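You operate a simulated robot arm through the tools that you are given. There is no shell and no other tool. Be economical: measure what you need, move in short steps, check, and stop when the job is done.

The job below is to be done with a simulated two-armed robot. You get a single attempt, and the scene is never put back.

TASK
Carry the red tray with both arms and set it on the deck of the green cart. Then fetch the grey coupling cap and stand it on the green edge card. Then take the orange handle ladle and put it in the pink crate. Then open the grey drawer, put the yellow cloth on the top of the pink stand away in the inside of the grey drawer and shut the drawer again. Do these in the order given. Set down upright: grey coupling cap.

The check looks at the end state, three seconds after you hand in, the way a careful person would. Anything else that was tipped, shoved, dropped, spilled or broken makes it a failure. Lids that push on must go on centred and level and be pressed home; caps that screw on are set level and turned clockwise until they are tight. Flat cloth is picked up by pressing the open fingertips on it (5 to 10 N) and closing them slowly along it; thin cloth reads only 2 to 8 mm in the jaws.

THE ROBOT
Two 7-joint arms with two-finger parallel grippers on one trunk, on a base that drives. Base frame: it is fixed to the floor where the robot stands at the start and does not move with it; the origin is under the middle of the robot, x ahead of it, y to its left, z up; the surface under the hand at the start is at about z = 0.45. Lengths are in m, angles in rad, forces in N, time in s.
The left shoulder is at the start at [0.05, 0.187, 0.985], the right one opposite. With the tool pointing down near the work surface each hand reaches from about 0.1 to 0.58 m from the robot's upright axis, wherever it stands, measured 20 degrees to its own side. Places, roughly: deck of the green cart [-1.4, 2.6, 0.5]; green edge card [-1.25, -1, 0.75]; grey coupling cap (4x4x10 cm) [0.5, 0.8, 0.5]; grey drawer [1.2, -3.1, 0.7]; inside of the grey drawer [1.2, -3, 0.7]; orange handle ladle (8x7x23 cm) [-1.3, -1.5, 0.5]; pink crate (43x25x13 cm) [0.9, -5, 0.6]; red tray (30x15x4 cm) [0.7, 0.2, 0.7]; yellow cloth (7x8x4 cm) [0.3, -3, 0.7]. Payload 3.43 kg a hand.
The TCP of each hand is the grasp point between the finger pads, 0.03 m short of the fingertips. In the tool frame z runs along the fingers and y along their closing line. Largest opening 0.094 m; finger width 0.028, thickness 0.01; the body of the gripper, 0.05 by 0.096 m, starts 0.055 m behind the TCP.
Orientation is that of the tool frame in the base frame, as [roll, pitch, yaw] about the fixed x, y, z axes, in that order (R = Rz(yaw) Ry(pitch) Rx(roll)). With the fingers straight down and closing along the base's y, the tool's x points along the base's -x, its y along +y and its z along -z.

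THE INTERFACE
- The arms move only by the tool send_rows. It takes "left_targets", "right_targets" or both (then of equal length, played together; a hand with none holds still); each is a list of rows, each a list of 3 entries, a list of its own where there are three numbers: the shift along the base's x, y, z in mm, then the turn, a rotation vector about the base's x, y, z in rad, then the finger opening in mm, from 0 to 94. In form: [[[x, y, z], [rx, ry, rz], fingers], ...]. A call has 1 to 20 rows; each row is the pose to reach, as a shift and turn from the pose commanded when the call began. A row lasts 0.2 s, in which the tool goes at most 0.05 m and 0.15 rad; a call with a longer step from one row to the next is refused whole, and so is a gripper value outside its range. Where a pose cannot be reached the arm comes as near as it can. A force on the tool above 40 N (or 10 N above the force at the start of the call, whichever is more), or a blocked arm, ends the call early, and 0.2 s more pass. Each finger travels about 0.153 m/s and halts on what it meets, pressing with about 32 N; the grip force reading is that of the motor and also rises with nothing between the fingers. The clock runs only during rows and for 0.2 s after the last one: add rows that repeat a pose to give the fingers time. It gives the time, the measured TCP pose, the force on the tool (base axes), the opening and the grip force at its end, in the units of the frame above (readings bear some noise), with the torque about the TCP (base axes, N m) and any sound that the robot's microphone picked up.
- Cameras (640 x 400 px; columns grow to the right, rows downward): "scene" is now at [0.1213, 0.0512, 1.1434]; the picture's right is [0.54, -0.84, 0.00], its down [-0.53, -0.34, -0.78] and it looks along [0.65, 0.42, -0.63] (base axes); focal length 254 px, centre (320, 200). "left" rides on the left gripper at [0.076, -0.014, -0.102] in its tool frame; the picture's right is [0.18, 0.98, 0.00], its down [-0.75, 0.14, -0.64] and it looks along [-0.63, 0.12, 0.77] (tool axes); focal length 243 px, centre (320, 200). "right" rides on the right gripper at [0.076, 0.014, -0.102] in its tool frame; the picture's right is [-0.18, 0.98, 0.00], its down [-0.75, -0.14, -0.64] and it looks along [-0.63, -0.12, 0.77] (tool axes); focal length 243 px, centre (320, 200). There is no depth. A picture from a camera that has moved, and an enlarged one, comes with that camera's place and axes in the base frame and with its lens. The place of the scene camera against the robot may be out by one fixed shift of up to 0.012 m in any direction.
- capture(camera): a new picture of that camera. It takes no simulated time.
- raise_lower(by): slides the trunk up (or, below 0, down) by that many m; the arms and the scene camera ride with it, the base frame stays. It gives what a move gives, with no picture.
- roll_base(legs): drives the robot by 1 to 6 legs, each [ahead, left, turn to the left] in m, m and rad, along the robot's own axes; the way and the turn of a leg run together, so that a leg with both is an arc; at most 1.5 m and 3.142 rad a leg. The arms and the cameras ride along, it lands a little off, and it stops where it bumps. It gives what a move gives.
- aim_head(pan, tilt): turns the head with the scene camera to pan (to the left, within 1.396 rad either way) and tilt (down, from -0.506 to 1.204), counted from straight ahead of the robot. It gives what a move gives.
- close_up(camera, box): a new picture of the part [left, top, right, bottom] of that camera's present view, enlarged. It takes no simulated time.
- hand_in(): hands the job in; it is judged then, once.

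Go step by step. Nothing tells you exact positions but the pictures and the camera data: compare them with the known pose of the tool, close in by small moves and look again before you grip or let go. The budget is 165 turns and 138 pictures, counting those below and the enlarged ones. Unless the task says otherwise, let go and move clear before handing in, and close with one line.

The tools are called after "Call:" by a JSON object that holds its "method" and its "body". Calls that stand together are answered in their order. send_rows: Moves the arms, as the interface text tells. Its arguments: {"type":"object","properties":{"left_targets":{"type":"array"},"right_targets":{"type":"array"}},"required":[]} The other tools are called the same way: raise_lower (by) slides the trunk up or down; roll_base (legs) drives the base; aim_head (pan, tilt) turns the head that bears the scene camera; capture (camera) takes a picture; close_up (camera, box) takes an enlarged picture of a part of a camera's view; hand_in () hands the job in.

At the start:

```text
t: 0.0
left_position: [0.2871, 0.3706, 0.8754]
left_ee_rot: [-3.141, 0.0, -3.141]
left_contact_force: [0.3, 0.7, -0.3]
left_wrist_torque: [0.01, 0.0, 0.01]
left_grip_width: 0.0942
left_grip_force: 0.0
right_position: [0.4026, 0.0389, 0.928]
right_ee_rot: [3.141, 0.0, -3.14]
right_contact_force: [0.2, -0.8, -0.6]
right_wrist_torque: [0.0, -0.02, 0.02]
right_grip_width: 0.0941
right_grip_force: 0.0
trunk travel left (down, up): [-0.2, 0.232]
robot x, y, heading: [-0.001, 0.0009, 0.002]
head pan, tilt: [0.574, 0.682]
```

scene: 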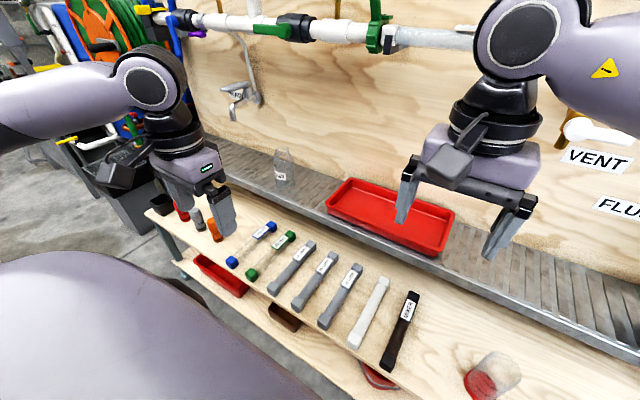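
right: 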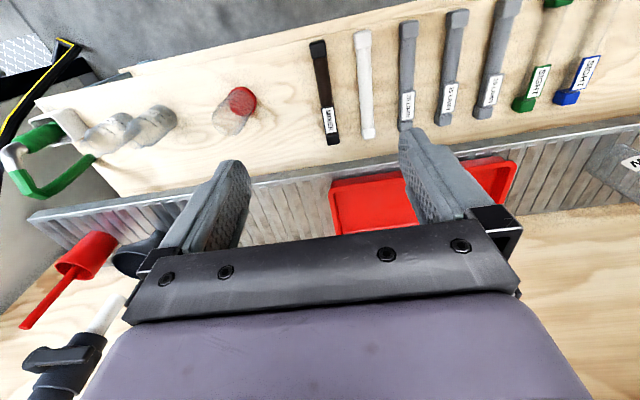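
left: 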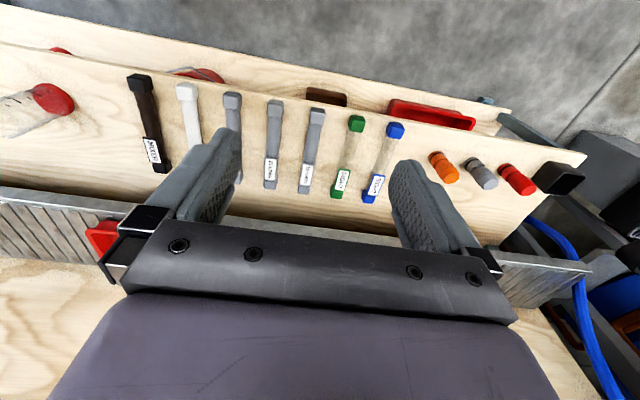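

I see the red tray on the slatted ledge, with its rim at about x 0.56–0.72, y 0.03–0.33, z 0.7. The grey cap is probably among the small caps at the left end of the bench. I'll look around first.

Call:
{"method": "aim_head", "body": {"pan": 0.2, "tilt": 0.8}}

Call:
{"method": "capture", "body": {"camera": "scene"}}

Call:
{"method": "aim_head", "body": {"pan": 1.39, "tilt": 0.4}}

Call:
{"method": "capture", "body": {"camera": "scene"}}

Call:
{"method": "aim_head", "body": {"pan": -1.39, "tilt": 0.4}}

Call:
{"method": "capture", "body": {"camera": "scene"}}

```text
t: 0.8
left_position: [0.2869, 0.3712, 0.875]
left_ee_rot: [3.14, -0.001, -3.141]
left_contact_force: [-0.9, 0.7, 0.0]
left_wrist_torque: [-0.02, 0.01, 0.0]
left_grip_width: 0.0941
left_grip_force: 0.1
right_position: [0.402, 0.0377, 0.9279]
right_ee_rot: [-3.141, -0.001, 3.141]
right_contact_force: [-0.5, 0.3, 0.2]
right_wrist_torque: [-0.01, -0.01, 0.01]
right_grip_width: 0.0939
right_grip_force: 0.0
trunk travel left (down, up): [-0.2, 0.232]
robot x, y, heading: [-0.0022, -0.0055, 0.003]
head pan, tilt: [0.201, 0.799]
```

```text
134 pictures are left
camera scene: at [0.1284, 0.0208, 1.1337], right [0.2, -0.98, 0.0], down [-0.7, -0.14, -0.7], along [0.68, 0.14, -0.72], focal length 254 px, centre (320, 200)
```

scene: 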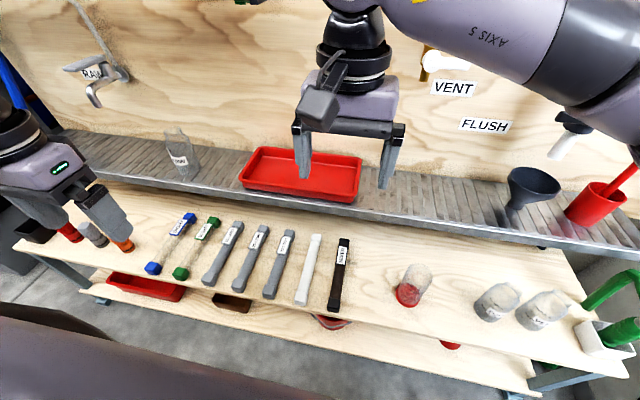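

```text
t: 2.2
left_position: [0.2873, 0.3701, 0.8757]
left_ee_rot: [3.142, 0.0, 3.141]
left_contact_force: [0.4, -0.1, 0.1]
left_wrist_torque: [-0.01, 0.0, -0.03]
left_grip_width: 0.0939
left_grip_force: 0.1
right_position: [0.402, 0.0388, 0.9284]
right_ee_rot: [3.141, 0.0, -3.141]
right_contact_force: [-0.2, 0.4, -0.6]
right_wrist_torque: [-0.03, 0.01, 0.0]
right_grip_width: 0.094
right_grip_force: 0.1
trunk travel left (down, up): [-0.2, 0.232]
robot x, y, heading: [0.0007, 0.0011, -0.002]
head pan, tilt: [1.389, 0.4]
```

```text
133 pictures are left
camera scene: at [0.0662, 0.0958, 1.1687], right [0.98, -0.18, 0.0], down [-0.07, -0.38, -0.92], along [0.17, 0.91, -0.39], focal length 254 px, centre (320, 200)
```

scene: 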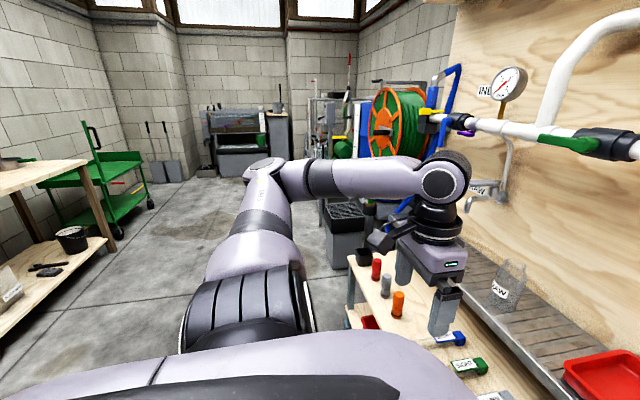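

```text
t: 4.7
left_position: [0.2874, 0.3711, 0.8748]
left_ee_rot: [3.14, 0.0, 3.141]
left_contact_force: [-1.2, 1.4, 0.4]
left_wrist_torque: [-0.02, 0.02, -0.01]
left_grip_width: 0.0938
left_grip_force: 0.1
right_position: [0.4017, 0.0384, 0.928]
right_ee_rot: [3.141, 0.0, -3.14]
right_contact_force: [0.9, -0.5, 0.0]
right_wrist_torque: [-0.03, 0.0, 0.01]
right_grip_width: 0.0941
right_grip_force: 0.1
trunk travel left (down, up): [-0.2, 0.232]
robot x, y, heading: [-0.0032, 0.0027, -0.002]
head pan, tilt: [-1.389, 0.4]
```

```text
132 pictures are left
camera scene: at [0.0662, -0.0864, 1.1688], right [-0.98, -0.18, 0.0], down [-0.07, 0.38, -0.92], along [0.17, -0.91, -0.39], focal length 254 px, centre (320, 200)
```

scene: 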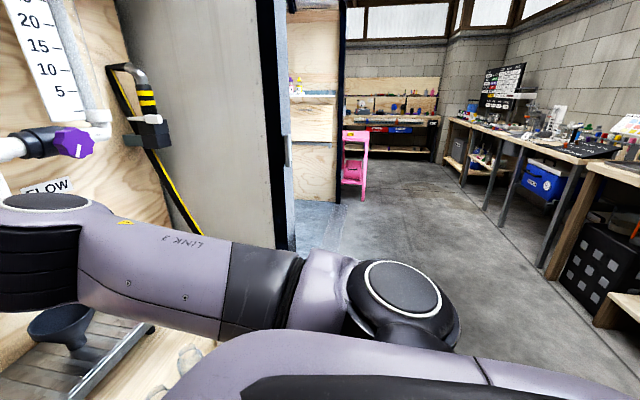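

The green cart is at rear left, and the pink stand and crate are far to the right. Next I'll move the robot so that it is centred in front of the tray.

Call:
{"method": "roll_base", "body": {"legs": [[0, 0.17, 0], [0.08, 0, 0]]}}

Call:
{"method": "aim_head", "body": {"pan": 0.0, "tilt": 0.75}}

Call:
{"method": "capture", "body": {"camera": "scene"}}

```text
t: 7.6
left_position: [0.3488, 0.5395, 0.875]
left_ee_rot: [3.141, -0.002, 3.139]
left_contact_force: [0.8, 0.1, -0.5]
left_wrist_torque: [0.0, -0.02, -0.01]
left_grip_width: 0.0941
left_grip_force: 0.0
right_position: [0.4621, 0.2057, 0.9271]
right_ee_rot: [3.141, 0.001, 3.14]
right_contact_force: [-0.6, 0.9, 0.3]
right_wrist_torque: [0.01, 0.0, -0.02]
right_grip_width: 0.094
right_grip_force: 0.0
trunk travel left (down, up): [-0.2, 0.232]
robot x, y, heading: [0.0615, 0.1713, -0.004]
head pan, tilt: [-1.389, 0.4]
stopped in leg 2: the robot was blocked; the commanded pose is now the measured one
```

```text
t: 9.2
left_position: [0.3485, 0.5404, 0.8744]
left_ee_rot: [3.14, -0.002, 3.141]
left_contact_force: [0.1, -0.5, -0.6]
left_wrist_torque: [-0.02, -0.02, -0.02]
left_grip_width: 0.0941
left_grip_force: 0.3
right_position: [0.4627, 0.207, 0.9278]
right_ee_rot: [3.14, -0.001, 3.141]
right_contact_force: [0.3, 0.2, 0.4]
right_wrist_torque: [0.06, 0.02, -0.01]
right_grip_width: 0.0939
right_grip_force: 0.0
trunk travel left (down, up): [-0.2, 0.232]
robot x, y, heading: [0.0613, 0.1663, 0.002]
head pan, tilt: [0.0, 0.75]
```

```text
131 pictures are left
camera scene: at [0.1936, 0.1731, 1.1377], right [0.0, -1.0, 0.0], down [-0.68, 0.0, -0.73], along [0.73, 0.0, -0.68], focal length 254 px, centre (320, 200)
```

scene: 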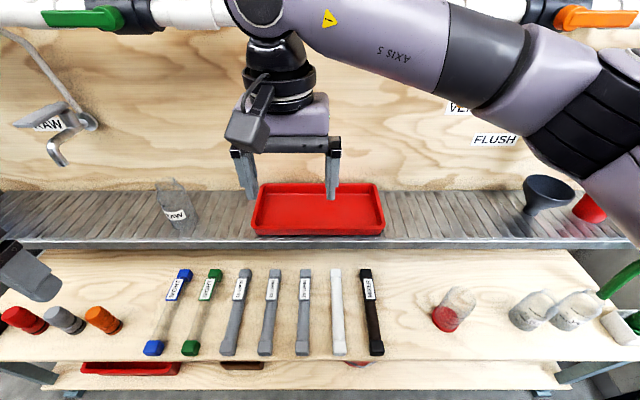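

The base stopped against the bench with the robot at x ≈ 0.06. I'll enlarge the tray.

Call:
{"method": "close_up", "body": {"camera": "scene", "box": [220, 150, 420, 275]}}

Call:
{"method": "capture", "body": {"camera": "right"}}

```text
3.20 times, centred on (320, 212) of scene
camera zoom: at [0.1936, 0.1731, 1.1377], right [0.0, -1.0, 0.0], down [-0.68, 0.0, -0.73], along [0.73, 0.0, -0.68], focal length 814 px, centre (320, 160)
```

zoom: 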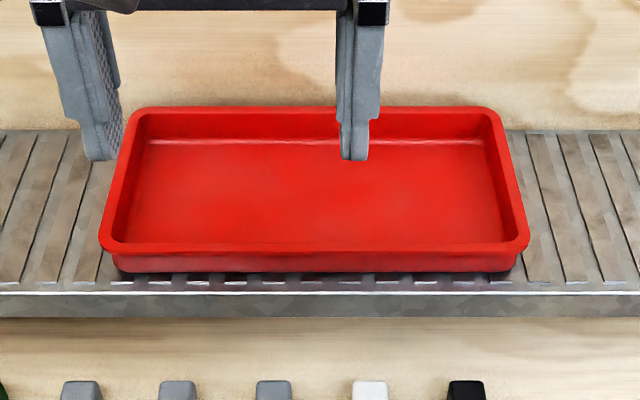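

```text
129 pictures are left
camera right: at [0.3868, 0.221, 1.0317], right [0.18, 0.98, 0.0], down [0.75, -0.14, 0.64], along [0.63, -0.12, -0.77], focal length 243 px, centre (320, 200)
```

right: 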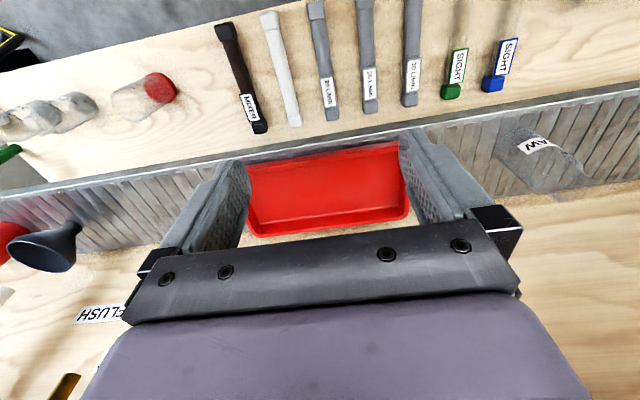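

The rim is at z ≈ 0.71, centred at about (0.637, 0.177). I'll bring both hands above the short end walls and then check.

Call:
{"method": "send_rows", "body": {"left_targets": [[[28, 0, 0], [0, 0, 0], 94], [[56, -20, -5], [0, 0, 0], 90], [[85, -45, -10], [0, 0, 0], 86], [[115, -70, -15], [0, 0, 0], 82], [[145, -97, -20], [0, 0, 0], 78], [[175, -125, -30], [0, 0, 0], 75], [[205, -152, -40], [0, 0, 0], 72], [[235, -180, -50], [0, 0, 0], 70], [[262, -202, -60], [0, 0, 0], 70], [[284, -218, -74], [0, 0, 0], 70], [[284, -218, -74], [0, 0, 0], 70]], "right_targets": [[[0, -20, -5], [0, 0, 0], 94], [[10, -45, -15], [0, 0, 0], 90], [[25, -70, -25], [0, 0, 0], 86], [[45, -95, -40], [0, 0, 0], 82], [[65, -120, -55], [0, 0, 0], 78], [[90, -145, -70], [0, 0, 0], 75], [[115, -165, -90], [0, 0, 0], 72], [[140, -173, -105], [0, 0, 0], 70], [[160, -175, -120], [0, 0, 0], 70], [[170, -176, -128], [0, 0, 0], 70], [[170, -176, -128], [0, 0, 0], 70]]}}

Call:
{"method": "capture", "body": {"camera": "scene"}}

Call:
{"method": "capture", "body": {"camera": "left"}}

Call:
{"method": "capture", "body": {"camera": "right"}}

```text
t: 11.6
left_position: [0.5599, 0.3783, 0.8285]
left_ee_rot: [-3.139, 0.001, 3.14]
left_contact_force: [0.4, 0.3, -0.3]
left_wrist_torque: [0.0, 0.0, 0.0]
left_grip_width: 0.0699
left_grip_force: 0.0
left hand out of reach, approached as far as the arm can: row 8, 9, 10, 11
right_position: [0.6329, 0.0319, 0.7995]
right_ee_rot: [-3.141, 0.0, -3.139]
right_contact_force: [-0.7, 0.9, 0.0]
right_wrist_torque: [0.01, 0.01, -0.03]
right_grip_width: 0.0701
right_grip_force: 0.2
trunk travel left (down, up): [-0.2, 0.232]
robot x, y, heading: [0.0615, 0.1675, -0.002]
head pan, tilt: [0.0, 0.75]
```

```text
128 pictures are left
camera scene: at [0.1936, 0.1731, 1.1377], right [0.0, -1.0, 0.0], down [-0.68, 0.0, -0.73], along [0.73, 0.0, -0.68], focal length 254 px, centre (320, 200)
```

scene: 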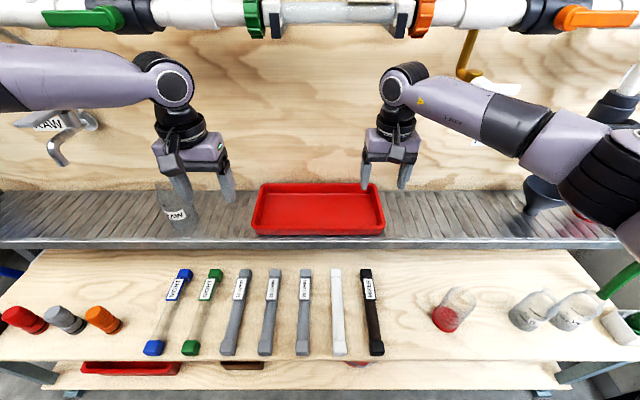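

```text
127 pictures are left
camera left: at [0.4855, 0.3637, 0.9308], right [-0.18, 0.98, 0.0], down [0.75, 0.14, 0.64], along [0.63, 0.12, -0.77], focal length 243 px, centre (320, 200)
```

left: 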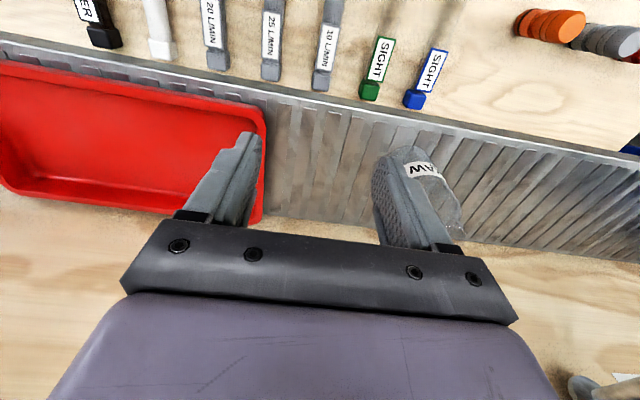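

```text
126 pictures are left
camera right: at [0.5564, 0.0463, 0.9031], right [0.18, 0.98, 0.0], down [0.75, -0.14, 0.64], along [0.63, -0.12, -0.77], focal length 243 px, centre (320, 200)
```

right: 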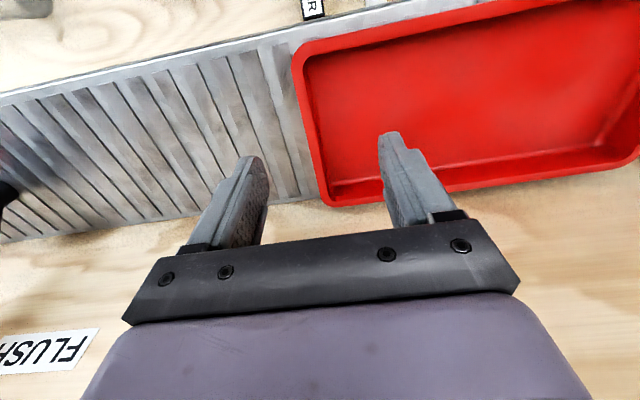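

The right hand arrived but the left stopped short, so it has probably reached a joint limit. I'll try a small sideways move with the left to find out how it behaves.

Call:
{"method": "send_rows", "body": {"left_targets": [[[0, 0, 15], [0, 0, 0], 70], [[0, 0, 30], [0, 0, 0], 70], [[0, 0, 30], [0, 0, 0], 70]]}}

```text
t: 12.3
left_position: [0.5607, 0.377, 0.8577]
left_ee_rot: [3.14, -0.001, 3.14]
left_contact_force: [-1.1, 0.1, 0.4]
left_wrist_torque: [-0.05, 0.0, -0.04]
left_grip_width: 0.0705
left_grip_force: 0.0
right_position: [0.6322, 0.0318, 0.7995]
right_ee_rot: [-3.14, 0.0, 3.141]
right_contact_force: [-0.8, -0.3, -0.7]
right_wrist_torque: [-0.01, -0.02, -0.01]
right_grip_width: 0.0699
right_grip_force: 0.0
trunk travel left (down, up): [-0.2, 0.232]
robot x, y, heading: [0.0573, 0.1684, -0.002]
head pan, tilt: [0.0, 0.75]
```

Call:
{"method": "send_rows", "body": {"left_targets": [[[0, -20, 0], [0, 0, 0], 70], [[0, -40, 0], [0, 0, 0], 70], [[0, -57, 0], [0, 0, 0], 70], [[20, -57, 0], [0, 0, 0], 70], [[40, -57, 0], [0, 0, 0], 70], [[60, -57, 0], [0, 0, 0], 70], [[72, -57, 0], [0, 0, 0], 70], [[72, -57, -20], [0, 0, 0], 70], [[72, -57, -40], [0, 0, 0], 70], [[72, -57, -58], [0, 0, 0], 70], [[72, -57, -58], [0, 0, 0], 70]]}}

```text
t: 14.8
left_position: [0.5645, 0.3838, 0.8194]
left_ee_rot: [-3.139, 0.0, 3.141]
left_contact_force: [-0.7, -0.1, 0.3]
left_wrist_torque: [-0.01, 0.01, 0.0]
left_grip_width: 0.0703
left_grip_force: 0.2
left hand out of reach, approached as far as the arm can: row 1, 2, 3, 4, 5, 6, 7, 8, 9, 10, 11
right_position: [0.6318, 0.0323, 0.7997]
right_ee_rot: [-3.14, 0.0, 3.14]
right_contact_force: [0.1, 0.9, 0.4]
right_wrist_torque: [0.02, 0.0, 0.03]
right_grip_width: 0.07
right_grip_force: 0.0
trunk travel left (down, up): [-0.2, 0.232]
robot x, y, heading: [0.0605, 0.1698, -0.004]
head pan, tilt: [0.0, 0.75]
```

Call:
{"method": "send_rows", "body": {"left_targets": [[[-40, 0, 20], [0, 0, 0], 70], [[-80, 0, 40], [0, 0, 0], 70], [[-120, 0, 60], [0, 0, 0], 70], [[-160, 0, 70], [0, 0, 0], 70], [[-160, -30, 70], [0, 0, 0], 70], [[-160, -60, 70], [0, 0, 0], 70], [[-160, -90, 70], [0, 0, 0], 70], [[-160, -110, 70], [0, 0, 0], 70], [[-130, -110, 70], [0, 0, 0], 70], [[-100, -110, 60], [0, 0, 0], 70], [[-70, -100, 50], [0, 0, 0], 70], [[-40, -90, 40], [0, 0, 0], 70], [[-10, -80, 30], [0, 0, 0], 70], [[20, -70, 20], [0, 0, 0], 70], [[45, -65, 10], [0, 0, 0], 70], [[68, -62, -10], [0, 0, 0], 70], [[68, -62, -19], [0, 0, 0], 70]]}}

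```text
t: 18.4
left_position: [0.5593, 0.3769, 0.8259]
left_ee_rot: [-3.141, 0.0, 3.138]
left_contact_force: [0.1, -0.4, 0.3]
left_wrist_torque: [-0.04, 0.01, -0.01]
left_grip_width: 0.0699
left_grip_force: 0.1
left hand out of reach, approached as far as the arm can: row 8, 9, 10, 11, 12, 13, 14, 15, 16, 17
right_position: [0.6325, 0.0318, 0.7993]
right_ee_rot: [3.141, 0.0, -3.142]
right_contact_force: [-0.1, -0.7, -0.1]
right_wrist_torque: [0.02, -0.01, -0.01]
right_grip_width: 0.0699
right_grip_force: 0.1
trunk travel left (down, up): [-0.2, 0.232]
robot x, y, heading: [0.063, 0.1657, -0.0]
head pan, tilt: [0.0, 0.75]
```

Call:
{"method": "send_rows", "body": {"left_targets": [[[0, 0, 0], [0, 0, -0.12], 70], [[0, 0, 0], [0, 0, -0.24], 70], [[10, -15, 0], [0, 0, -0.3], 70], [[20, -30, 0], [0, 0, -0.3], 70], [[30, -45, 0], [0, 0, -0.3], 70], [[45, -55, 0], [0, 0, -0.3], 70], [[60, -55, -10], [0, 0, -0.3], 70], [[72, -55, -20], [0, 0, -0.3], 70], [[72, -55, -25], [0, 0, -0.3], 70]]}}

Call:
{"method": "capture", "body": {"camera": "scene"}}

```text
t: 20.4
left_position: [0.565, 0.3806, 0.8329]
left_ee_rot: [3.141, 0.0, 2.842]
left_contact_force: [0.0, 0.2, 0.1]
left_wrist_torque: [-0.01, -0.03, 0.03]
left_grip_width: 0.0699
left_grip_force: 0.1
left hand out of reach, approached as far as the arm can: row 3, 4, 5, 6, 7, 8, 9
right_position: [0.6326, 0.0322, 0.7998]
right_ee_rot: [-3.142, 0.0, 3.141]
right_contact_force: [0.0, 0.7, -0.1]
right_wrist_torque: [0.01, -0.01, -0.01]
right_grip_width: 0.07
right_grip_force: 0.0
trunk travel left (down, up): [-0.2, 0.232]
robot x, y, heading: [0.0602, 0.1683, -0.003]
head pan, tilt: [0.0, 0.75]
```

```text
125 pictures are left
camera scene: at [0.1936, 0.1731, 1.1377], right [0.0, -1.0, 0.0], down [-0.68, 0.0, -0.73], along [0.73, 0.0, -0.68], focal length 254 px, centre (320, 200)
```

scene: 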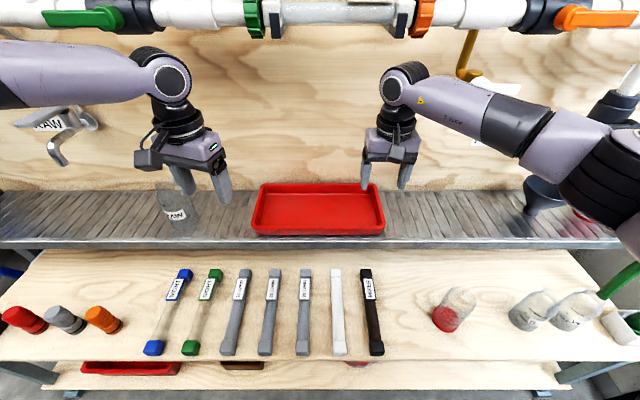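

Call:
{"method": "send_rows", "body": {"left_targets": [[[-30, 0, 0], [0, 0, 0.15], 70], [[-60, 0, 0], [0, 0, 0.3], 70], [[-90, 0, 0], [0, 0, 0.45], 70], [[-120, 0, 0], [0, 0, 0.6], 70], [[-120, 0, 0], [0, 0, 0.75], 70], [[-110, -20, 0], [0, 0, 0.8], 70], [[-100, -40, 0], [0, 0, 0.8], 70], [[-90, -60, 0], [0, 0, 0.8], 70], [[-90, -80, 0], [0, 0, 0.8], 70], [[-90, -100, 0], [0, 0, 0.8], 70], [[-90, -100, 0], [0, 0, 0.8], 70]]}}

```text
t: 22.8
left_position: [0.461, 0.3061, 0.8357]
left_ee_rot: [3.141, 0.001, -2.643]
left_contact_force: [0.8, 0.2, 0.3]
left_wrist_torque: [-0.04, -0.01, -0.02]
left_grip_width: 0.0701
left_grip_force: 0.1
left hand out of reach, approached as far as the arm can: row 9, 10, 11
right_position: [0.6332, 0.0318, 0.799]
right_ee_rot: [3.141, 0.0, -3.141]
right_contact_force: [-1.0, -0.1, 0.2]
right_wrist_torque: [0.04, 0.06, 0.01]
right_grip_width: 0.07
right_grip_force: 0.1
trunk travel left (down, up): [-0.2, 0.232]
robot x, y, heading: [0.0595, 0.1669, 0.002]
head pan, tilt: [0.0, 0.75]
```

I'll look at the left arm's posture to see which joint is limiting it.

Call:
{"method": "aim_head", "body": {"pan": 0.9, "tilt": 0.3}}

Call:
{"method": "capture", "body": {"camera": "scene"}}

Call:
{"method": "aim_head", "body": {"pan": -0.9, "tilt": 0.3}}

Call:
{"method": "capture", "body": {"camera": "scene"}}

```text
t: 23.9
left_position: [0.4625, 0.3067, 0.836]
left_ee_rot: [-3.14, -0.004, -2.643]
left_contact_force: [-0.1, -0.4, -0.6]
left_wrist_torque: [0.02, -0.01, -0.02]
left_grip_width: 0.07
left_grip_force: 0.1
right_position: [0.6321, 0.0317, 0.8004]
right_ee_rot: [3.14, 0.0, -3.14]
right_contact_force: [-0.7, -0.2, -0.1]
right_wrist_torque: [0.01, -0.02, -0.01]
right_grip_width: 0.0701
right_grip_force: 0.1
trunk travel left (down, up): [-0.2, 0.232]
robot x, y, heading: [0.0596, 0.1661, -0.003]
head pan, tilt: [0.901, 0.3]
```

```text
124 pictures are left
camera scene: at [0.1688, 0.2463, 1.178], right [0.78, -0.62, 0.0], down [-0.18, -0.23, -0.96], along [0.59, 0.75, -0.3], focal length 254 px, centre (320, 200)
```

scene: 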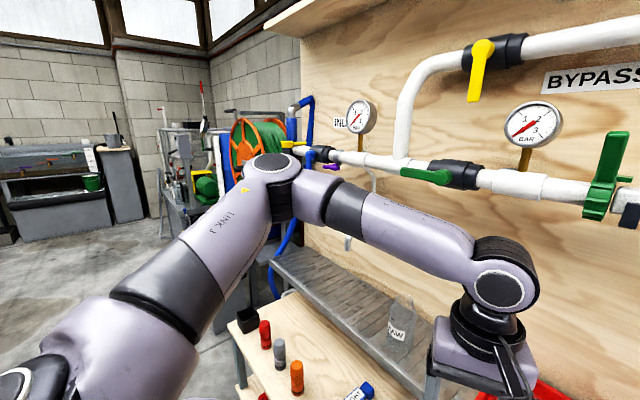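

```text
t: 25.8
left_position: [0.4631, 0.3067, 0.8356]
left_ee_rot: [-3.14, -0.002, -2.642]
left_contact_force: [-0.2, 0.7, 0.0]
left_wrist_torque: [0.0, 0.01, 0.0]
left_grip_width: 0.0701
left_grip_force: 0.0
right_position: [0.6331, 0.0323, 0.8004]
right_ee_rot: [-3.141, -0.001, -3.141]
right_contact_force: [-0.1, 0.4, -0.5]
right_wrist_torque: [-0.01, 0.03, 0.01]
right_grip_width: 0.0699
right_grip_force: 0.1
trunk travel left (down, up): [-0.2, 0.232]
robot x, y, heading: [0.0604, 0.1685, -0.004]
head pan, tilt: [-0.901, 0.3]
```

```text
123 pictures are left
camera scene: at [0.1687, 0.1, 1.178], right [-0.78, -0.62, 0.0], down [-0.18, 0.23, -0.96], along [0.59, -0.75, -0.3], focal length 254 px, centre (320, 200)
```

scene: 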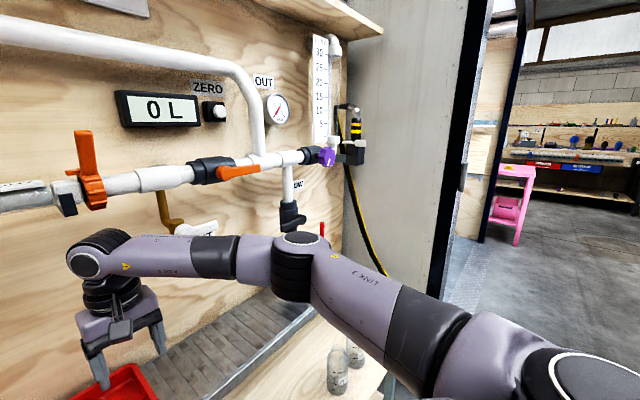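

The left elbow appears stuck at a shoulder limit because it is riding high. I'll raise the trunk so that the hands work lower relative to the shoulders.

Call:
{"method": "raise_lower", "body": {"by": 0.15}}

Call:
{"method": "send_rows", "body": {"left_targets": [[[-20, 40, -20], [0, 0, -0.1], 70], [[-40, 80, -50], [0, 0, -0.2], 70], [[-40, 100, -90], [0, 0, -0.3], 70], [[-40, 100, -130], [0, 0, -0.4], 70], [[-40, 80, -150], [0, 0, -0.5], 70], [[-20, 60, -150], [0, 0, -0.5], 70], [[0, 40, -150], [0, 0, -0.5], 70], [[30, 30, -150], [0, 0, -0.5], 70], [[60, 20, -150], [0, 0, -0.5], 70], [[90, 18, -150], [0, 0, -0.5], 70], [[120, 16, -150], [0, 0, -0.5], 70], [[150, 16, -150], [0, 0, -0.5], 70], [[170, 16, -150], [0, 0, -0.5], 70], [[170, 16, -150], [0, 0, -0.5], 70]]}}

```text
t: 27.1
left_position: [0.463, 0.3062, 0.9635]
left_ee_rot: [3.14, -0.003, -2.642]
left_contact_force: [0.0, -0.3, -0.8]
left_wrist_torque: [-0.01, 0.01, 0.02]
left_grip_width: 0.0702
left_grip_force: 0.1
right_position: [0.5927, 0.027, 0.8382]
right_ee_rot: [-3.119, -0.171, 3.139]
right_contact_force: [0.4, 0.0, 0.3]
right_wrist_torque: [-0.05, 0.02, 0.0]
right_grip_width: 0.0699
right_grip_force: 0.0
trunk travel left (down, up): [-0.324, 0.107]
robot x, y, heading: [0.0648, 0.1705, 0.005]
head pan, tilt: [-0.901, 0.3]
stopped: the arm was blocked; the commanded pose is now the measured one
```

```text
refused: row 2 steps farther than a row can; nothing moved
```

The right wrist hit the pipe above it as the trunk rose. I'll go back down straight away and check.

Call:
{"method": "raise_lower", "body": {"by": -0.125}}

Call:
{"method": "aim_head", "body": {"pan": 0.0, "tilt": 0.35}}

Call:
{"method": "capture", "body": {"camera": "scene"}}

```text
t: 28.5
left_position: [0.4606, 0.306, 0.8366]
left_ee_rot: [-3.14, 0.001, -2.642]
left_contact_force: [-0.1, 1.0, 0.5]
left_wrist_torque: [-0.01, -0.02, 0.02]
left_grip_width: 0.0701
left_grip_force: 0.2
right_position: [0.5956, 0.0307, 0.7238]
right_ee_rot: [-3.136, -0.156, -3.137]
right_contact_force: [-2.2, -2.1, 12.1]
right_wrist_torque: [0.53, 0.14, 0.2]
right_grip_width: 0.0689
right_grip_force: 0.2
trunk travel left (down, up): [-0.2, 0.231]
robot x, y, heading: [0.0633, 0.1654, 0.002]
head pan, tilt: [-0.901, 0.3]
stopped: the force on the tool passed its limit at 45 N (the readings are from after the stop); the commanded pose is now the measured one
```

```text
t: 29.7
left_position: [0.4612, 0.3063, 0.837]
left_ee_rot: [-3.14, -0.001, -2.643]
left_contact_force: [-0.2, 0.5, 0.4]
left_wrist_torque: [0.0, 0.02, 0.03]
left_grip_width: 0.0698
left_grip_force: 0.0
right_position: [0.5952, 0.031, 0.7247]
right_ee_rot: [-3.132, -0.157, -3.139]
right_contact_force: [2.1, -0.4, 23.0]
right_wrist_torque: [0.94, 0.08, -0.12]
right_grip_width: 0.0695
right_grip_force: 0.0
trunk travel left (down, up): [-0.2, 0.231]
robot x, y, heading: [0.0621, 0.1683, -0.003]
head pan, tilt: [0.0, 0.351]
```

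```text
122 pictures are left
camera scene: at [0.2017, 0.1733, 1.174], right [0.0, -1.0, 0.0], down [-0.34, 0.0, -0.94], along [0.94, 0.0, -0.34], focal length 254 px, centre (320, 200)
```

scene: 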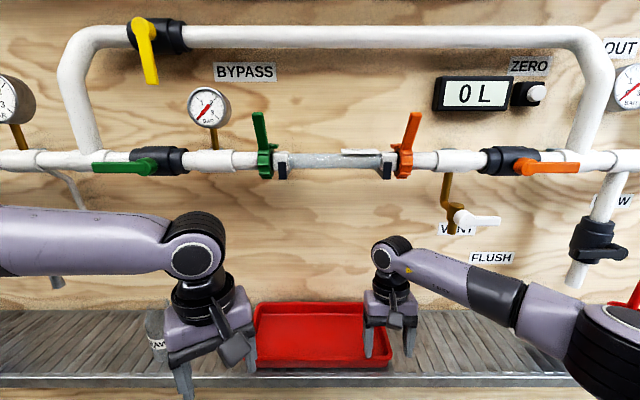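

The pipework looks undisturbed, but the right hand is tilted and pressing on the tray. I'll lift it, level it and look again.

Call:
{"method": "send_rows", "body": {"right_targets": [[[0, 0, 25], [0, 0, 0], 70], [[0, 0, 60], [0, 0, 0], 70], [[0, 0, 80], [0, -0.08, 0], 70], [[10, 0, 80], [0, -0.157, 0], 70], [[10, 0, 80], [0, -0.157, 0], 70]]}}

Call:
{"method": "aim_head", "body": {"pan": 0.0, "tilt": 0.75}}

Call:
{"method": "capture", "body": {"camera": "scene"}}

Call:
{"method": "capture", "body": {"camera": "right"}}

```text
t: 30.9
left_position: [0.4622, 0.3066, 0.8363]
left_ee_rot: [3.14, -0.001, -2.643]
left_contact_force: [-0.1, 0.5, 0.5]
left_wrist_torque: [0.02, -0.01, -0.03]
left_grip_width: 0.0703
left_grip_force: 0.1
right_position: [0.6048, 0.0306, 0.8011]
right_ee_rot: [-3.129, -0.002, -3.14]
right_contact_force: [-0.1, 0.2, 0.0]
right_wrist_torque: [0.0, 0.02, 0.0]
right_grip_width: 0.0698
right_grip_force: 0.0
trunk travel left (down, up): [-0.2, 0.231]
robot x, y, heading: [0.0614, 0.1735, -0.002]
head pan, tilt: [0.0, 0.351]
```

```text
t: 31.8
left_position: [0.4621, 0.3061, 0.8357]
left_ee_rot: [-3.141, -0.003, -2.641]
left_contact_force: [0.7, 0.8, 0.0]
left_wrist_torque: [0.0, 0.05, 0.0]
left_grip_width: 0.0701
left_grip_force: 0.1
right_position: [0.6064, 0.0315, 0.802]
right_ee_rot: [-3.13, -0.001, -3.137]
right_contact_force: [-0.1, 0.1, 0.1]
right_wrist_torque: [0.01, 0.02, 0.0]
right_grip_width: 0.0701
right_grip_force: 0.0
trunk travel left (down, up): [-0.2, 0.231]
robot x, y, heading: [0.0619, 0.1707, 0.002]
head pan, tilt: [0.0, 0.75]
```

```text
121 pictures are left
camera scene: at [0.1932, 0.1731, 1.138], right [0.0, -1.0, 0.0], down [-0.68, 0.0, -0.73], along [0.73, 0.0, -0.68], focal length 254 px, centre (320, 200)
```

scene: 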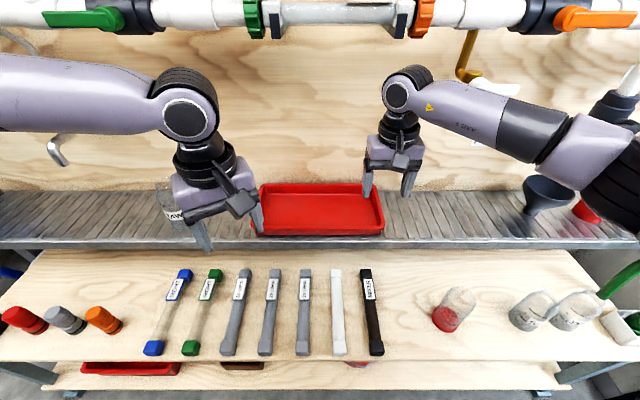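

```text
120 pictures are left
camera right: at [0.5297, 0.0466, 0.9053], right [0.18, 0.98, -0.01], down [0.76, -0.13, 0.64], along [0.63, -0.12, -0.77], focal length 243 px, centre (320, 200)
```

right: 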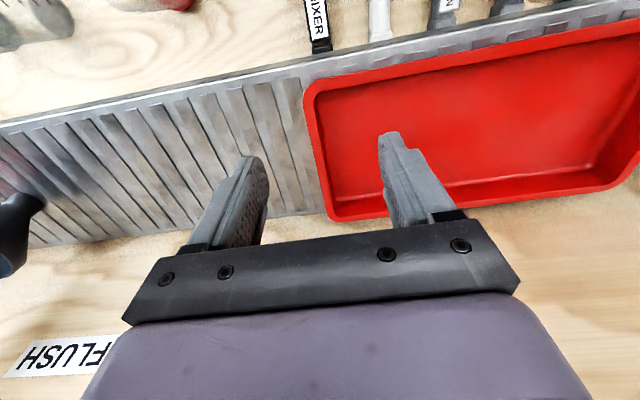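

The tray is unharmed. I'll pull both hands back away from the wall, raise the trunk, and try the left arm from lower down.

Call:
{"method": "send_rows", "body": {"left_targets": [[[-20, 30, 0], [0, 0, -0.1], 70], [[-40, 60, 0], [0, 0, -0.2], 70], [[-60, 90, 0], [0, 0, -0.3], 70], [[-80, 110, 0], [0, 0, -0.4], 70], [[-90, 120, 0], [0, 0, -0.5], 70]], "right_targets": [[[-40, 0, 10], [0, 0, 0], 70], [[-80, 0, 20], [0, 0, 0], 70], [[-120, 0, 30], [0, 0, 0], 70], [[-160, 0, 40], [0, 0, 0], 70], [[-190, 0, 40], [0, 0, 0], 70]]}}

Call:
{"method": "raise_lower", "body": {"by": 0.14}}

Call:
{"method": "send_rows", "body": {"left_targets": [[[0, 0, -30], [0, 0, 0], 70], [[0, 0, -70], [0, 0, 0], 70], [[0, 0, -110], [0, 0, 0], 70], [[0, 0, -150], [0, 0, 0], 70], [[20, -30, -170], [0, 0, 0], 70], [[40, -60, -170], [0, 0, 0], 70], [[60, -90, -170], [0, 0, 0], 70], [[80, -110, -170], [0, 0, 0], 70], [[100, -120, -170], [0, 0, 0], 70]]}}

```text
t: 33.0
left_position: [0.3734, 0.4299, 0.8342]
left_ee_rot: [-3.139, -0.001, 3.139]
left_contact_force: [-0.6, -0.1, -0.3]
left_wrist_torque: [0.0, -0.02, 0.0]
left_grip_width: 0.0699
left_grip_force: 0.1
right_position: [0.4161, 0.0296, 0.8428]
right_ee_rot: [-3.13, -0.002, -3.141]
right_contact_force: [0.9, -0.2, 0.2]
right_wrist_torque: [-0.01, 0.0, -0.02]
right_grip_width: 0.0702
right_grip_force: 0.0
trunk travel left (down, up): [-0.2, 0.231]
robot x, y, heading: [0.0606, 0.1633, -0.003]
head pan, tilt: [0.0, 0.75]
```

```text
t: 34.7
left_position: [0.3729, 0.4298, 0.9741]
left_ee_rot: [-3.14, -0.001, 3.139]
left_contact_force: [-0.6, 0.3, -0.1]
left_wrist_torque: [0.02, -0.01, 0.0]
left_grip_width: 0.0698
left_grip_force: 0.1
right_position: [0.4184, 0.0309, 0.9818]
right_ee_rot: [-3.131, -0.002, -3.138]
right_contact_force: [0.7, 0.0, -0.7]
right_wrist_torque: [-0.01, 0.03, 0.01]
right_grip_width: 0.0699
right_grip_force: 0.1
trunk travel left (down, up): [-0.34, 0.091]
robot x, y, heading: [0.0611, 0.1707, -0.001]
head pan, tilt: [0.0, 0.75]
```

```text
t: 36.7
left_position: [0.445, 0.3605, 0.8485]
left_ee_rot: [-3.14, -0.001, 3.14]
left_contact_force: [0.5, -0.1, 0.4]
left_wrist_torque: [-0.02, 0.0, 0.03]
left_grip_width: 0.0699
left_grip_force: 0.0
left hand out of reach, approached as far as the arm can: row 6, 7, 8, 9
right_position: [0.4164, 0.0314, 0.9824]
right_ee_rot: [-3.131, -0.001, -3.139]
right_contact_force: [0.3, -0.6, 0.3]
right_wrist_torque: [-0.01, 0.02, 0.04]
right_grip_width: 0.0702
right_grip_force: 0.0
trunk travel left (down, up): [-0.34, 0.091]
robot x, y, heading: [0.06, 0.1724, -0.002]
head pan, tilt: [0.0, 0.75]
```

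That made it worse, so a lower trunk should help. I'll raise the hands and then lower the trunk.

Call:
{"method": "send_rows", "body": {"left_targets": [[[-10, 20, 40], [0, 0, 0], 70], [[-20, 40, 80], [0, 0, 0], 70], [[-30, 60, 120], [0, 0, 0], 70], [[-30, 60, 140], [0, 0, 0], 70]]}}

Call:
{"method": "raise_lower", "body": {"by": -0.24}}

Call:
{"method": "send_rows", "body": {"left_targets": [[[20, -30, 30], [0, 0, 0], 70], [[40, -60, 60], [0, 0, 0], 70], [[60, -85, 90], [0, 0, 0], 70], [[90, -95, 100], [0, 0, 0], 70], [[120, -95, 100], [0, 0, 0], 70], [[150, -95, 100], [0, 0, 0], 70], [[180, -95, 90], [0, 0, 0], 70], [[210, -95, 80], [0, 0, 0], 70], [[220, -95, 70], [0, 0, 0], 70]]}}

```text
t: 37.7
left_position: [0.4161, 0.4237, 0.989]
left_ee_rot: [-3.141, -0.002, 3.139]
left_contact_force: [0.3, -0.4, 0.5]
left_wrist_torque: [-0.01, -0.03, -0.04]
left_grip_width: 0.0698
left_grip_force: 0.1
right_position: [0.4166, 0.0306, 0.9824]
right_ee_rot: [-3.132, -0.001, -3.137]
right_contact_force: [-0.8, -0.5, -0.1]
right_wrist_torque: [-0.01, -0.01, -0.04]
right_grip_width: 0.0699
right_grip_force: 0.0
trunk travel left (down, up): [-0.34, 0.091]
robot x, y, heading: [0.0605, 0.1679, -0.003]
head pan, tilt: [0.0, 0.75]
```

```text
t: 40.2
left_position: [0.416, 0.4228, 0.7501]
left_ee_rot: [3.141, -0.002, 3.14]
left_contact_force: [-1.1, 0.2, 0.4]
left_wrist_torque: [-0.01, 0.0, -0.01]
left_grip_width: 0.0698
left_grip_force: 0.1
right_position: [0.4158, 0.0312, 0.7435]
right_ee_rot: [-3.131, -0.002, -3.137]
right_contact_force: [-0.8, -0.7, 0.2]
right_wrist_torque: [0.02, 0.02, -0.01]
right_grip_width: 0.0701
right_grip_force: 0.0
trunk travel left (down, up): [-0.1, 0.331]
robot x, y, heading: [0.0615, 0.1709, 0.002]
head pan, tilt: [0.0, 0.75]
```

```text
t: 42.2
left_position: [0.5695, 0.3778, 0.8171]
left_ee_rot: [-3.14, 0.001, 3.14]
left_contact_force: [-0.4, -0.6, -1.3]
left_wrist_torque: [0.01, 0.01, 0.0]
left_grip_width: 0.0701
left_grip_force: 0.1
left hand out of reach, approached as far as the arm can: row 5, 6, 7, 8, 9
right_position: [0.4169, 0.0307, 0.743]
right_ee_rot: [-3.131, -0.002, -3.138]
right_contact_force: [-0.2, -0.6, 1.0]
right_wrist_torque: [-0.01, 0.01, -0.01]
right_grip_width: 0.0701
right_grip_force: 0.1
trunk travel left (down, up): [-0.1, 0.331]
robot x, y, heading: [0.0651, 0.1709, -0.001]
head pan, tilt: [0.0, 0.75]
```

I'll try a different route for the left arm: stretch it out to the left, then sweep in along the outer radius.

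Call:
{"method": "send_rows", "body": {"left_targets": [[[-40, 20, 20], [0, 0, 0], 70], [[-70, 55, 40], [0, 0, 0], 70], [[-90, 100, 50], [0, 0, 0], 70], [[-110, 145, 50], [0, 0, 0], 70], [[-120, 190, 50], [0, 0, 0], 70], [[-120, 235, 50], [0, 0, 0], 70], [[-110, 280, 50], [0, 0, 0], 70], [[-100, 325, 50], [0, 0, 0], 70], [[-90, 365, 50], [0, 0, 0], 70], [[-80, 400, 50], [0, 0, 0], 70], [[-80, 400, 50], [0, 0, 0], 70]]}}

Call:
{"method": "aim_head", "body": {"pan": 0.9, "tilt": 0.4}}

Call:
{"method": "capture", "body": {"camera": "scene"}}

```text
refused: row 2 steps farther than a row can; nothing moved
```

```text
t: 43.4
left_position: [0.5683, 0.3771, 0.8183]
left_ee_rot: [-3.14, -0.001, 3.141]
left_contact_force: [0.6, -0.5, 0.8]
left_wrist_torque: [-0.02, 0.01, 0.01]
left_grip_width: 0.0701
left_grip_force: 0.0
right_position: [0.4172, 0.0313, 0.7419]
right_ee_rot: [-3.132, -0.001, -3.137]
right_contact_force: [0.3, 0.6, 0.3]
right_wrist_torque: [0.04, 0.02, 0.0]
right_grip_width: 0.07
right_grip_force: 0.1
trunk travel left (down, up): [-0.1, 0.331]
robot x, y, heading: [0.0588, 0.166, -0.0]
head pan, tilt: [0.901, 0.4]
```

```text
119 pictures are left
camera scene: at [0.168, 0.2456, 1.069], right [0.78, -0.62, 0.0], down [-0.24, -0.3, -0.92], along [0.57, 0.72, -0.39], focal length 254 px, centre (320, 200)
```

scene: 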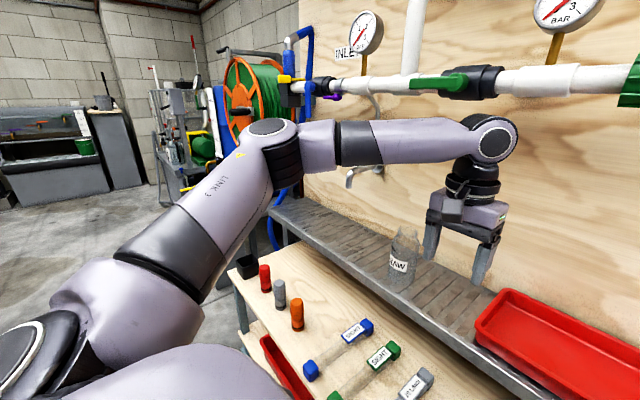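

The geometry shows that moving the robot about 0.12 m to the right puts both tray ends within reach of both arms. I'll shift there.

Call:
{"method": "roll_base", "body": {"legs": [[-0.006, 0, 0], [0, -0.125, 0]]}}

Call:
{"method": "send_rows", "body": {"left_targets": [[[0, 30, 10], [0, 0, 0], 70], [[20, 55, 10], [0, 0, 0], 70], [[40, 65, 0], [0, 0, 0], 70], [[60, 68, -10], [0, 0, 0], 70], [[70, 68, -18], [0, 0, 0], 70], [[70, 68, -18], [0, 0, 0], 70]]}}

```text
t: 45.5
left_position: [0.562, 0.2458, 0.8182]
left_ee_rot: [-3.14, 0.001, 3.138]
left_contact_force: [0.4, 0.1, -0.3]
left_wrist_torque: [0.01, 0.01, 0.03]
left_grip_width: 0.07
left_grip_force: 0.1
right_position: [0.4108, -0.0995, 0.7434]
right_ee_rot: [-3.131, -0.002, 3.139]
right_contact_force: [1.3, -0.4, -0.4]
right_wrist_torque: [-0.01, -0.02, 0.03]
right_grip_width: 0.0699
right_grip_force: 0.1
trunk travel left (down, up): [-0.1, 0.331]
robot x, y, heading: [0.0605, 0.0391, -0.005]
head pan, tilt: [0.901, 0.4]
```

```text
t: 46.9
left_position: [0.6118, 0.3224, 0.8017]
left_ee_rot: [-3.141, 0.001, 3.135]
left_contact_force: [-0.6, 0.8, 0.6]
left_wrist_torque: [0.0, -0.01, -0.01]
left_grip_width: 0.07
left_grip_force: 0.0
left hand out of reach, approached as far as the arm can: row 4, 5, 6
right_position: [0.41, -0.0999, 0.7436]
right_ee_rot: [-3.13, -0.001, 3.139]
right_contact_force: [-0.2, -0.5, 0.2]
right_wrist_torque: [0.03, -0.02, -0.01]
right_grip_width: 0.0699
right_grip_force: 0.1
trunk travel left (down, up): [-0.1, 0.331]
robot x, y, heading: [0.0566, 0.0408, -0.004]
head pan, tilt: [0.901, 0.4]
```

The left hand is now at (0.612, 0.322), which is good enough. I'll bring the right hand to the matching place above the right end.

Call:
{"method": "send_rows", "body": {"right_targets": [[[0, 20, 35], [0, 0, 0], 70], [[10, 55, 57], [0, 0, 0], 70], [[40, 85, 57], [0, 0, 0], 70], [[75, 115, 57], [0, 0, 0], 70], [[110, 132, 57], [0, 0, 0], 70], [[145, 132, 57], [0, 0, 0], 70], [[180, 132, 57], [0, 0, 0], 70], [[202, 132, 57], [0, 0, 0], 70], [[202, 132, 57], [0, 0, 0], 70]]}}

Call:
{"method": "aim_head", "body": {"pan": 0.2, "tilt": 0.6}}

Call:
{"method": "capture", "body": {"camera": "scene"}}

Call:
{"method": "capture", "body": {"camera": "left"}}

Call:
{"method": "capture", "body": {"camera": "right"}}

```text
t: 48.9
left_position: [0.6122, 0.3228, 0.8015]
left_ee_rot: [-3.138, 0.002, 3.137]
left_contact_force: [-0.4, 0.2, 0.3]
left_wrist_torque: [-0.04, -0.02, -0.01]
left_grip_width: 0.07
left_grip_force: 0.1
right_position: [0.614, 0.0321, 0.7987]
right_ee_rot: [-3.129, -0.002, -3.141]
right_contact_force: [0.0, 0.0, 0.5]
right_wrist_torque: [0.04, -0.01, 0.03]
right_grip_width: 0.0699
right_grip_force: 0.0
trunk travel left (down, up): [-0.1, 0.331]
robot x, y, heading: [0.0554, 0.0396, -0.008]
head pan, tilt: [0.901, 0.4]
```

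```text
t: 50.0
left_position: [0.6119, 0.3232, 0.8013]
left_ee_rot: [-3.14, 0.002, 3.136]
left_contact_force: [-0.5, -0.2, 0.4]
left_wrist_torque: [0.03, 0.02, -0.01]
left_grip_width: 0.07
left_grip_force: 0.1
right_position: [0.6132, 0.0322, 0.7989]
right_ee_rot: [-3.132, -0.001, 3.139]
right_contact_force: [0.0, 0.4, -0.7]
right_wrist_torque: [-0.01, -0.01, 0.02]
right_grip_width: 0.0699
right_grip_force: 0.0
trunk travel left (down, up): [-0.1, 0.331]
robot x, y, heading: [0.0514, 0.0377, -0.004]
head pan, tilt: [0.201, 0.6]
```

```text
118 pictures are left
camera scene: at [0.1905, 0.0614, 1.0508], right [0.2, -0.98, 0.0], down [-0.55, -0.11, -0.83], along [0.81, 0.16, -0.56], focal length 254 px, centre (320, 200)
```

scene: 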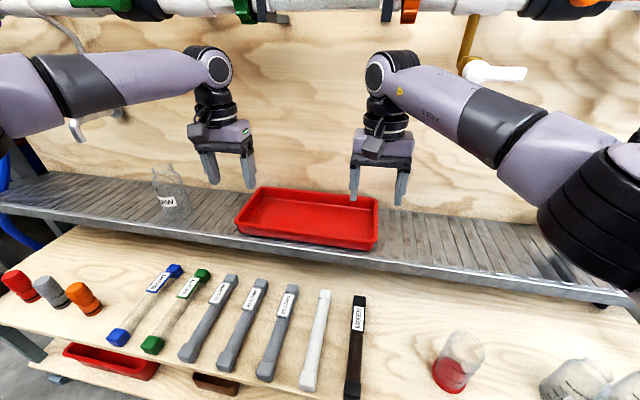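

```text
117 pictures are left
camera left: at [0.5368, 0.3094, 0.9031], right [-0.18, 0.98, 0.0], down [0.75, 0.14, 0.64], along [0.63, 0.11, -0.77], focal length 243 px, centre (320, 200)
```

left: 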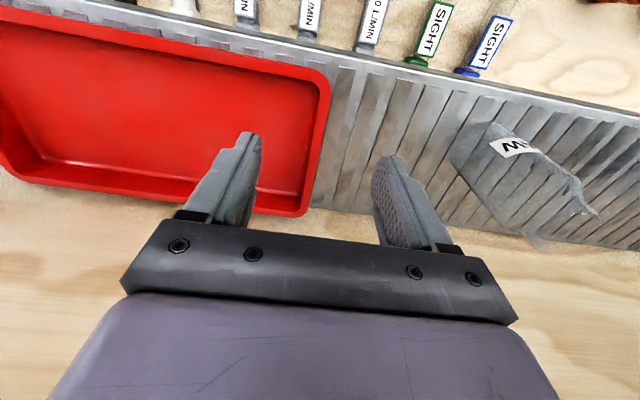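

```text
116 pictures are left
camera right: at [0.5372, 0.0478, 0.9032], right [0.19, 0.98, -0.01], down [0.75, -0.14, 0.64], along [0.63, -0.13, -0.77], focal length 243 px, centre (320, 200)
```

right: 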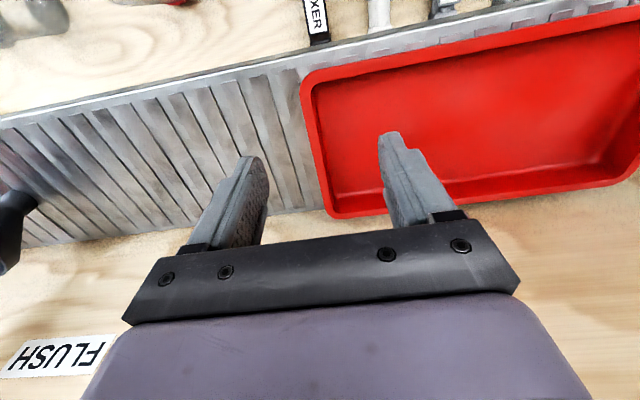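

Both hands straddle the end walls; the right one needs about 7 mm more to the right. I'll lower both with the fingers open to 70 mm.

Call:
{"method": "send_rows", "body": {"left_targets": [[[-4, -1, -20], [0, 0, 0], 70], [[-4, -1, -45], [0, 0, 0], 70], [[-4, -1, -65], [0, 0, 0], 70], [[-4, -1, -80], [0, 0, 0], 70], [[-4, -1, -85], [0, 0, 0], 70], [[-4, -1, -85], [0, 0, 0], 70]], "right_targets": [[[-4, -7, -20], [0, 0, 0], 70], [[-4, -7, -45], [0, 0, 0], 70], [[-4, -7, -65], [0, 0, 0], 70], [[-4, -7, -78], [0, 0, 0], 70], [[-4, -7, -83], [0, 0, 0], 70], [[-4, -7, -83], [0, 0, 0], 70]]}}

Call:
{"method": "close_up", "body": {"camera": "scene", "box": [160, 100, 440, 275]}}

```text
t: 51.4
left_position: [0.6036, 0.324, 0.7181]
left_ee_rot: [-3.14, 0.001, 3.136]
left_contact_force: [-0.5, -0.3, -0.3]
left_wrist_torque: [-0.05, 0.01, 0.01]
left_grip_width: 0.07
left_grip_force: 0.0
left hand out of reach, approached as far as the arm can: row 4, 5, 6
right_position: [0.6075, 0.0266, 0.7169]
right_ee_rot: [-3.132, -0.002, 3.138]
right_contact_force: [-0.3, 0.2, 0.1]
right_wrist_torque: [-0.02, -0.04, 0.01]
right_grip_width: 0.0701
right_grip_force: 0.0
trunk travel left (down, up): [-0.1, 0.331]
robot x, y, heading: [0.0522, 0.0362, -0.01]
head pan, tilt: [0.201, 0.6]
```

```text
2.29 times, centred on (300, 188) of scene
camera zoom: at [0.1905, 0.0613, 1.0508], right [0.19, -0.98, 0.0], down [-0.55, -0.11, -0.83], along [0.81, 0.16, -0.56], focal length 582 px, centre (366, 229)
```

zoom: 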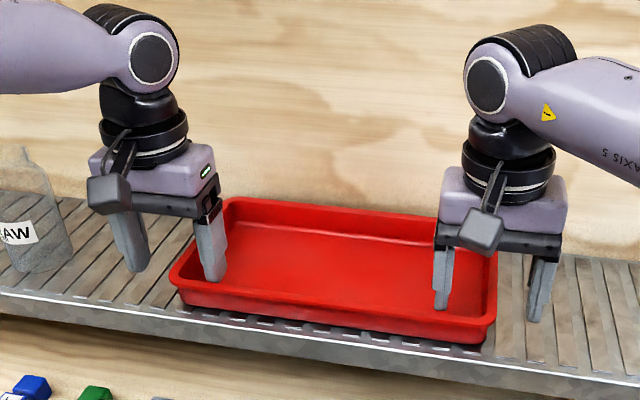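

The fingers straddle both end walls. I'll close slowly on the walls.

Call:
{"method": "send_rows", "body": {"left_targets": [[[0, 0, 0], [0, 0, 0], 50], [[0, 0, 0], [0, 0, 0], 35], [[0, 0, 0], [0, 0, 0], 22], [[0, 0, 0], [0, 0, 0], 10], [[0, 0, 0], [0, 0, 0], 0], [[0, 0, 0], [0, 0, 0], 0], [[0, 0, 0], [0, 0, 0], 0]], "right_targets": [[[0, 0, 0], [0, 0, 0], 50], [[0, 0, 0], [0, 0, 0], 35], [[0, 0, 0], [0, 0, 0], 22], [[0, 0, 0], [0, 0, 0], 10], [[0, 0, 0], [0, 0, 0], 0], [[0, 0, 0], [0, 0, 0], 0], [[0, 0, 0], [0, 0, 0], 0]]}}

Call:
{"method": "close_up", "body": {"camera": "scene", "box": [160, 100, 440, 275]}}

```text
t: 53.0
left_position: [0.6028, 0.3239, 0.7184]
left_ee_rot: [-3.138, 0.002, 3.133]
left_contact_force: [-1.0, -4.3, 0.9]
left_wrist_torque: [-0.1, -0.03, 0.03]
left_grip_width: 0.0026
left_grip_force: 32.2
right_position: [0.6087, 0.0262, 0.7166]
right_ee_rot: [-3.13, -0.001, 3.139]
right_contact_force: [1.1, 4.4, 0.4]
right_wrist_torque: [0.18, -0.03, -0.31]
right_grip_width: 0.0023
right_grip_force: 32.0
trunk travel left (down, up): [-0.1, 0.331]
robot x, y, heading: [0.0539, 0.0399, -0.006]
head pan, tilt: [0.201, 0.6]
```

```text
2.29 times, centred on (300, 188) of scene
camera zoom: at [0.1905, 0.0613, 1.0508], right [0.19, -0.98, 0.0], down [-0.55, -0.11, -0.83], along [0.81, 0.16, -0.56], focal length 582 px, centre (366, 229)
```

zoom: 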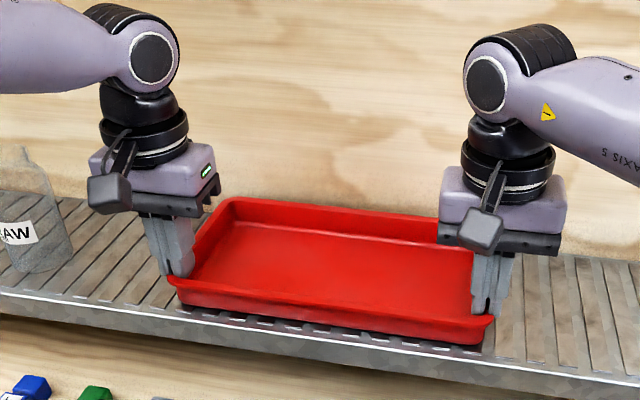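

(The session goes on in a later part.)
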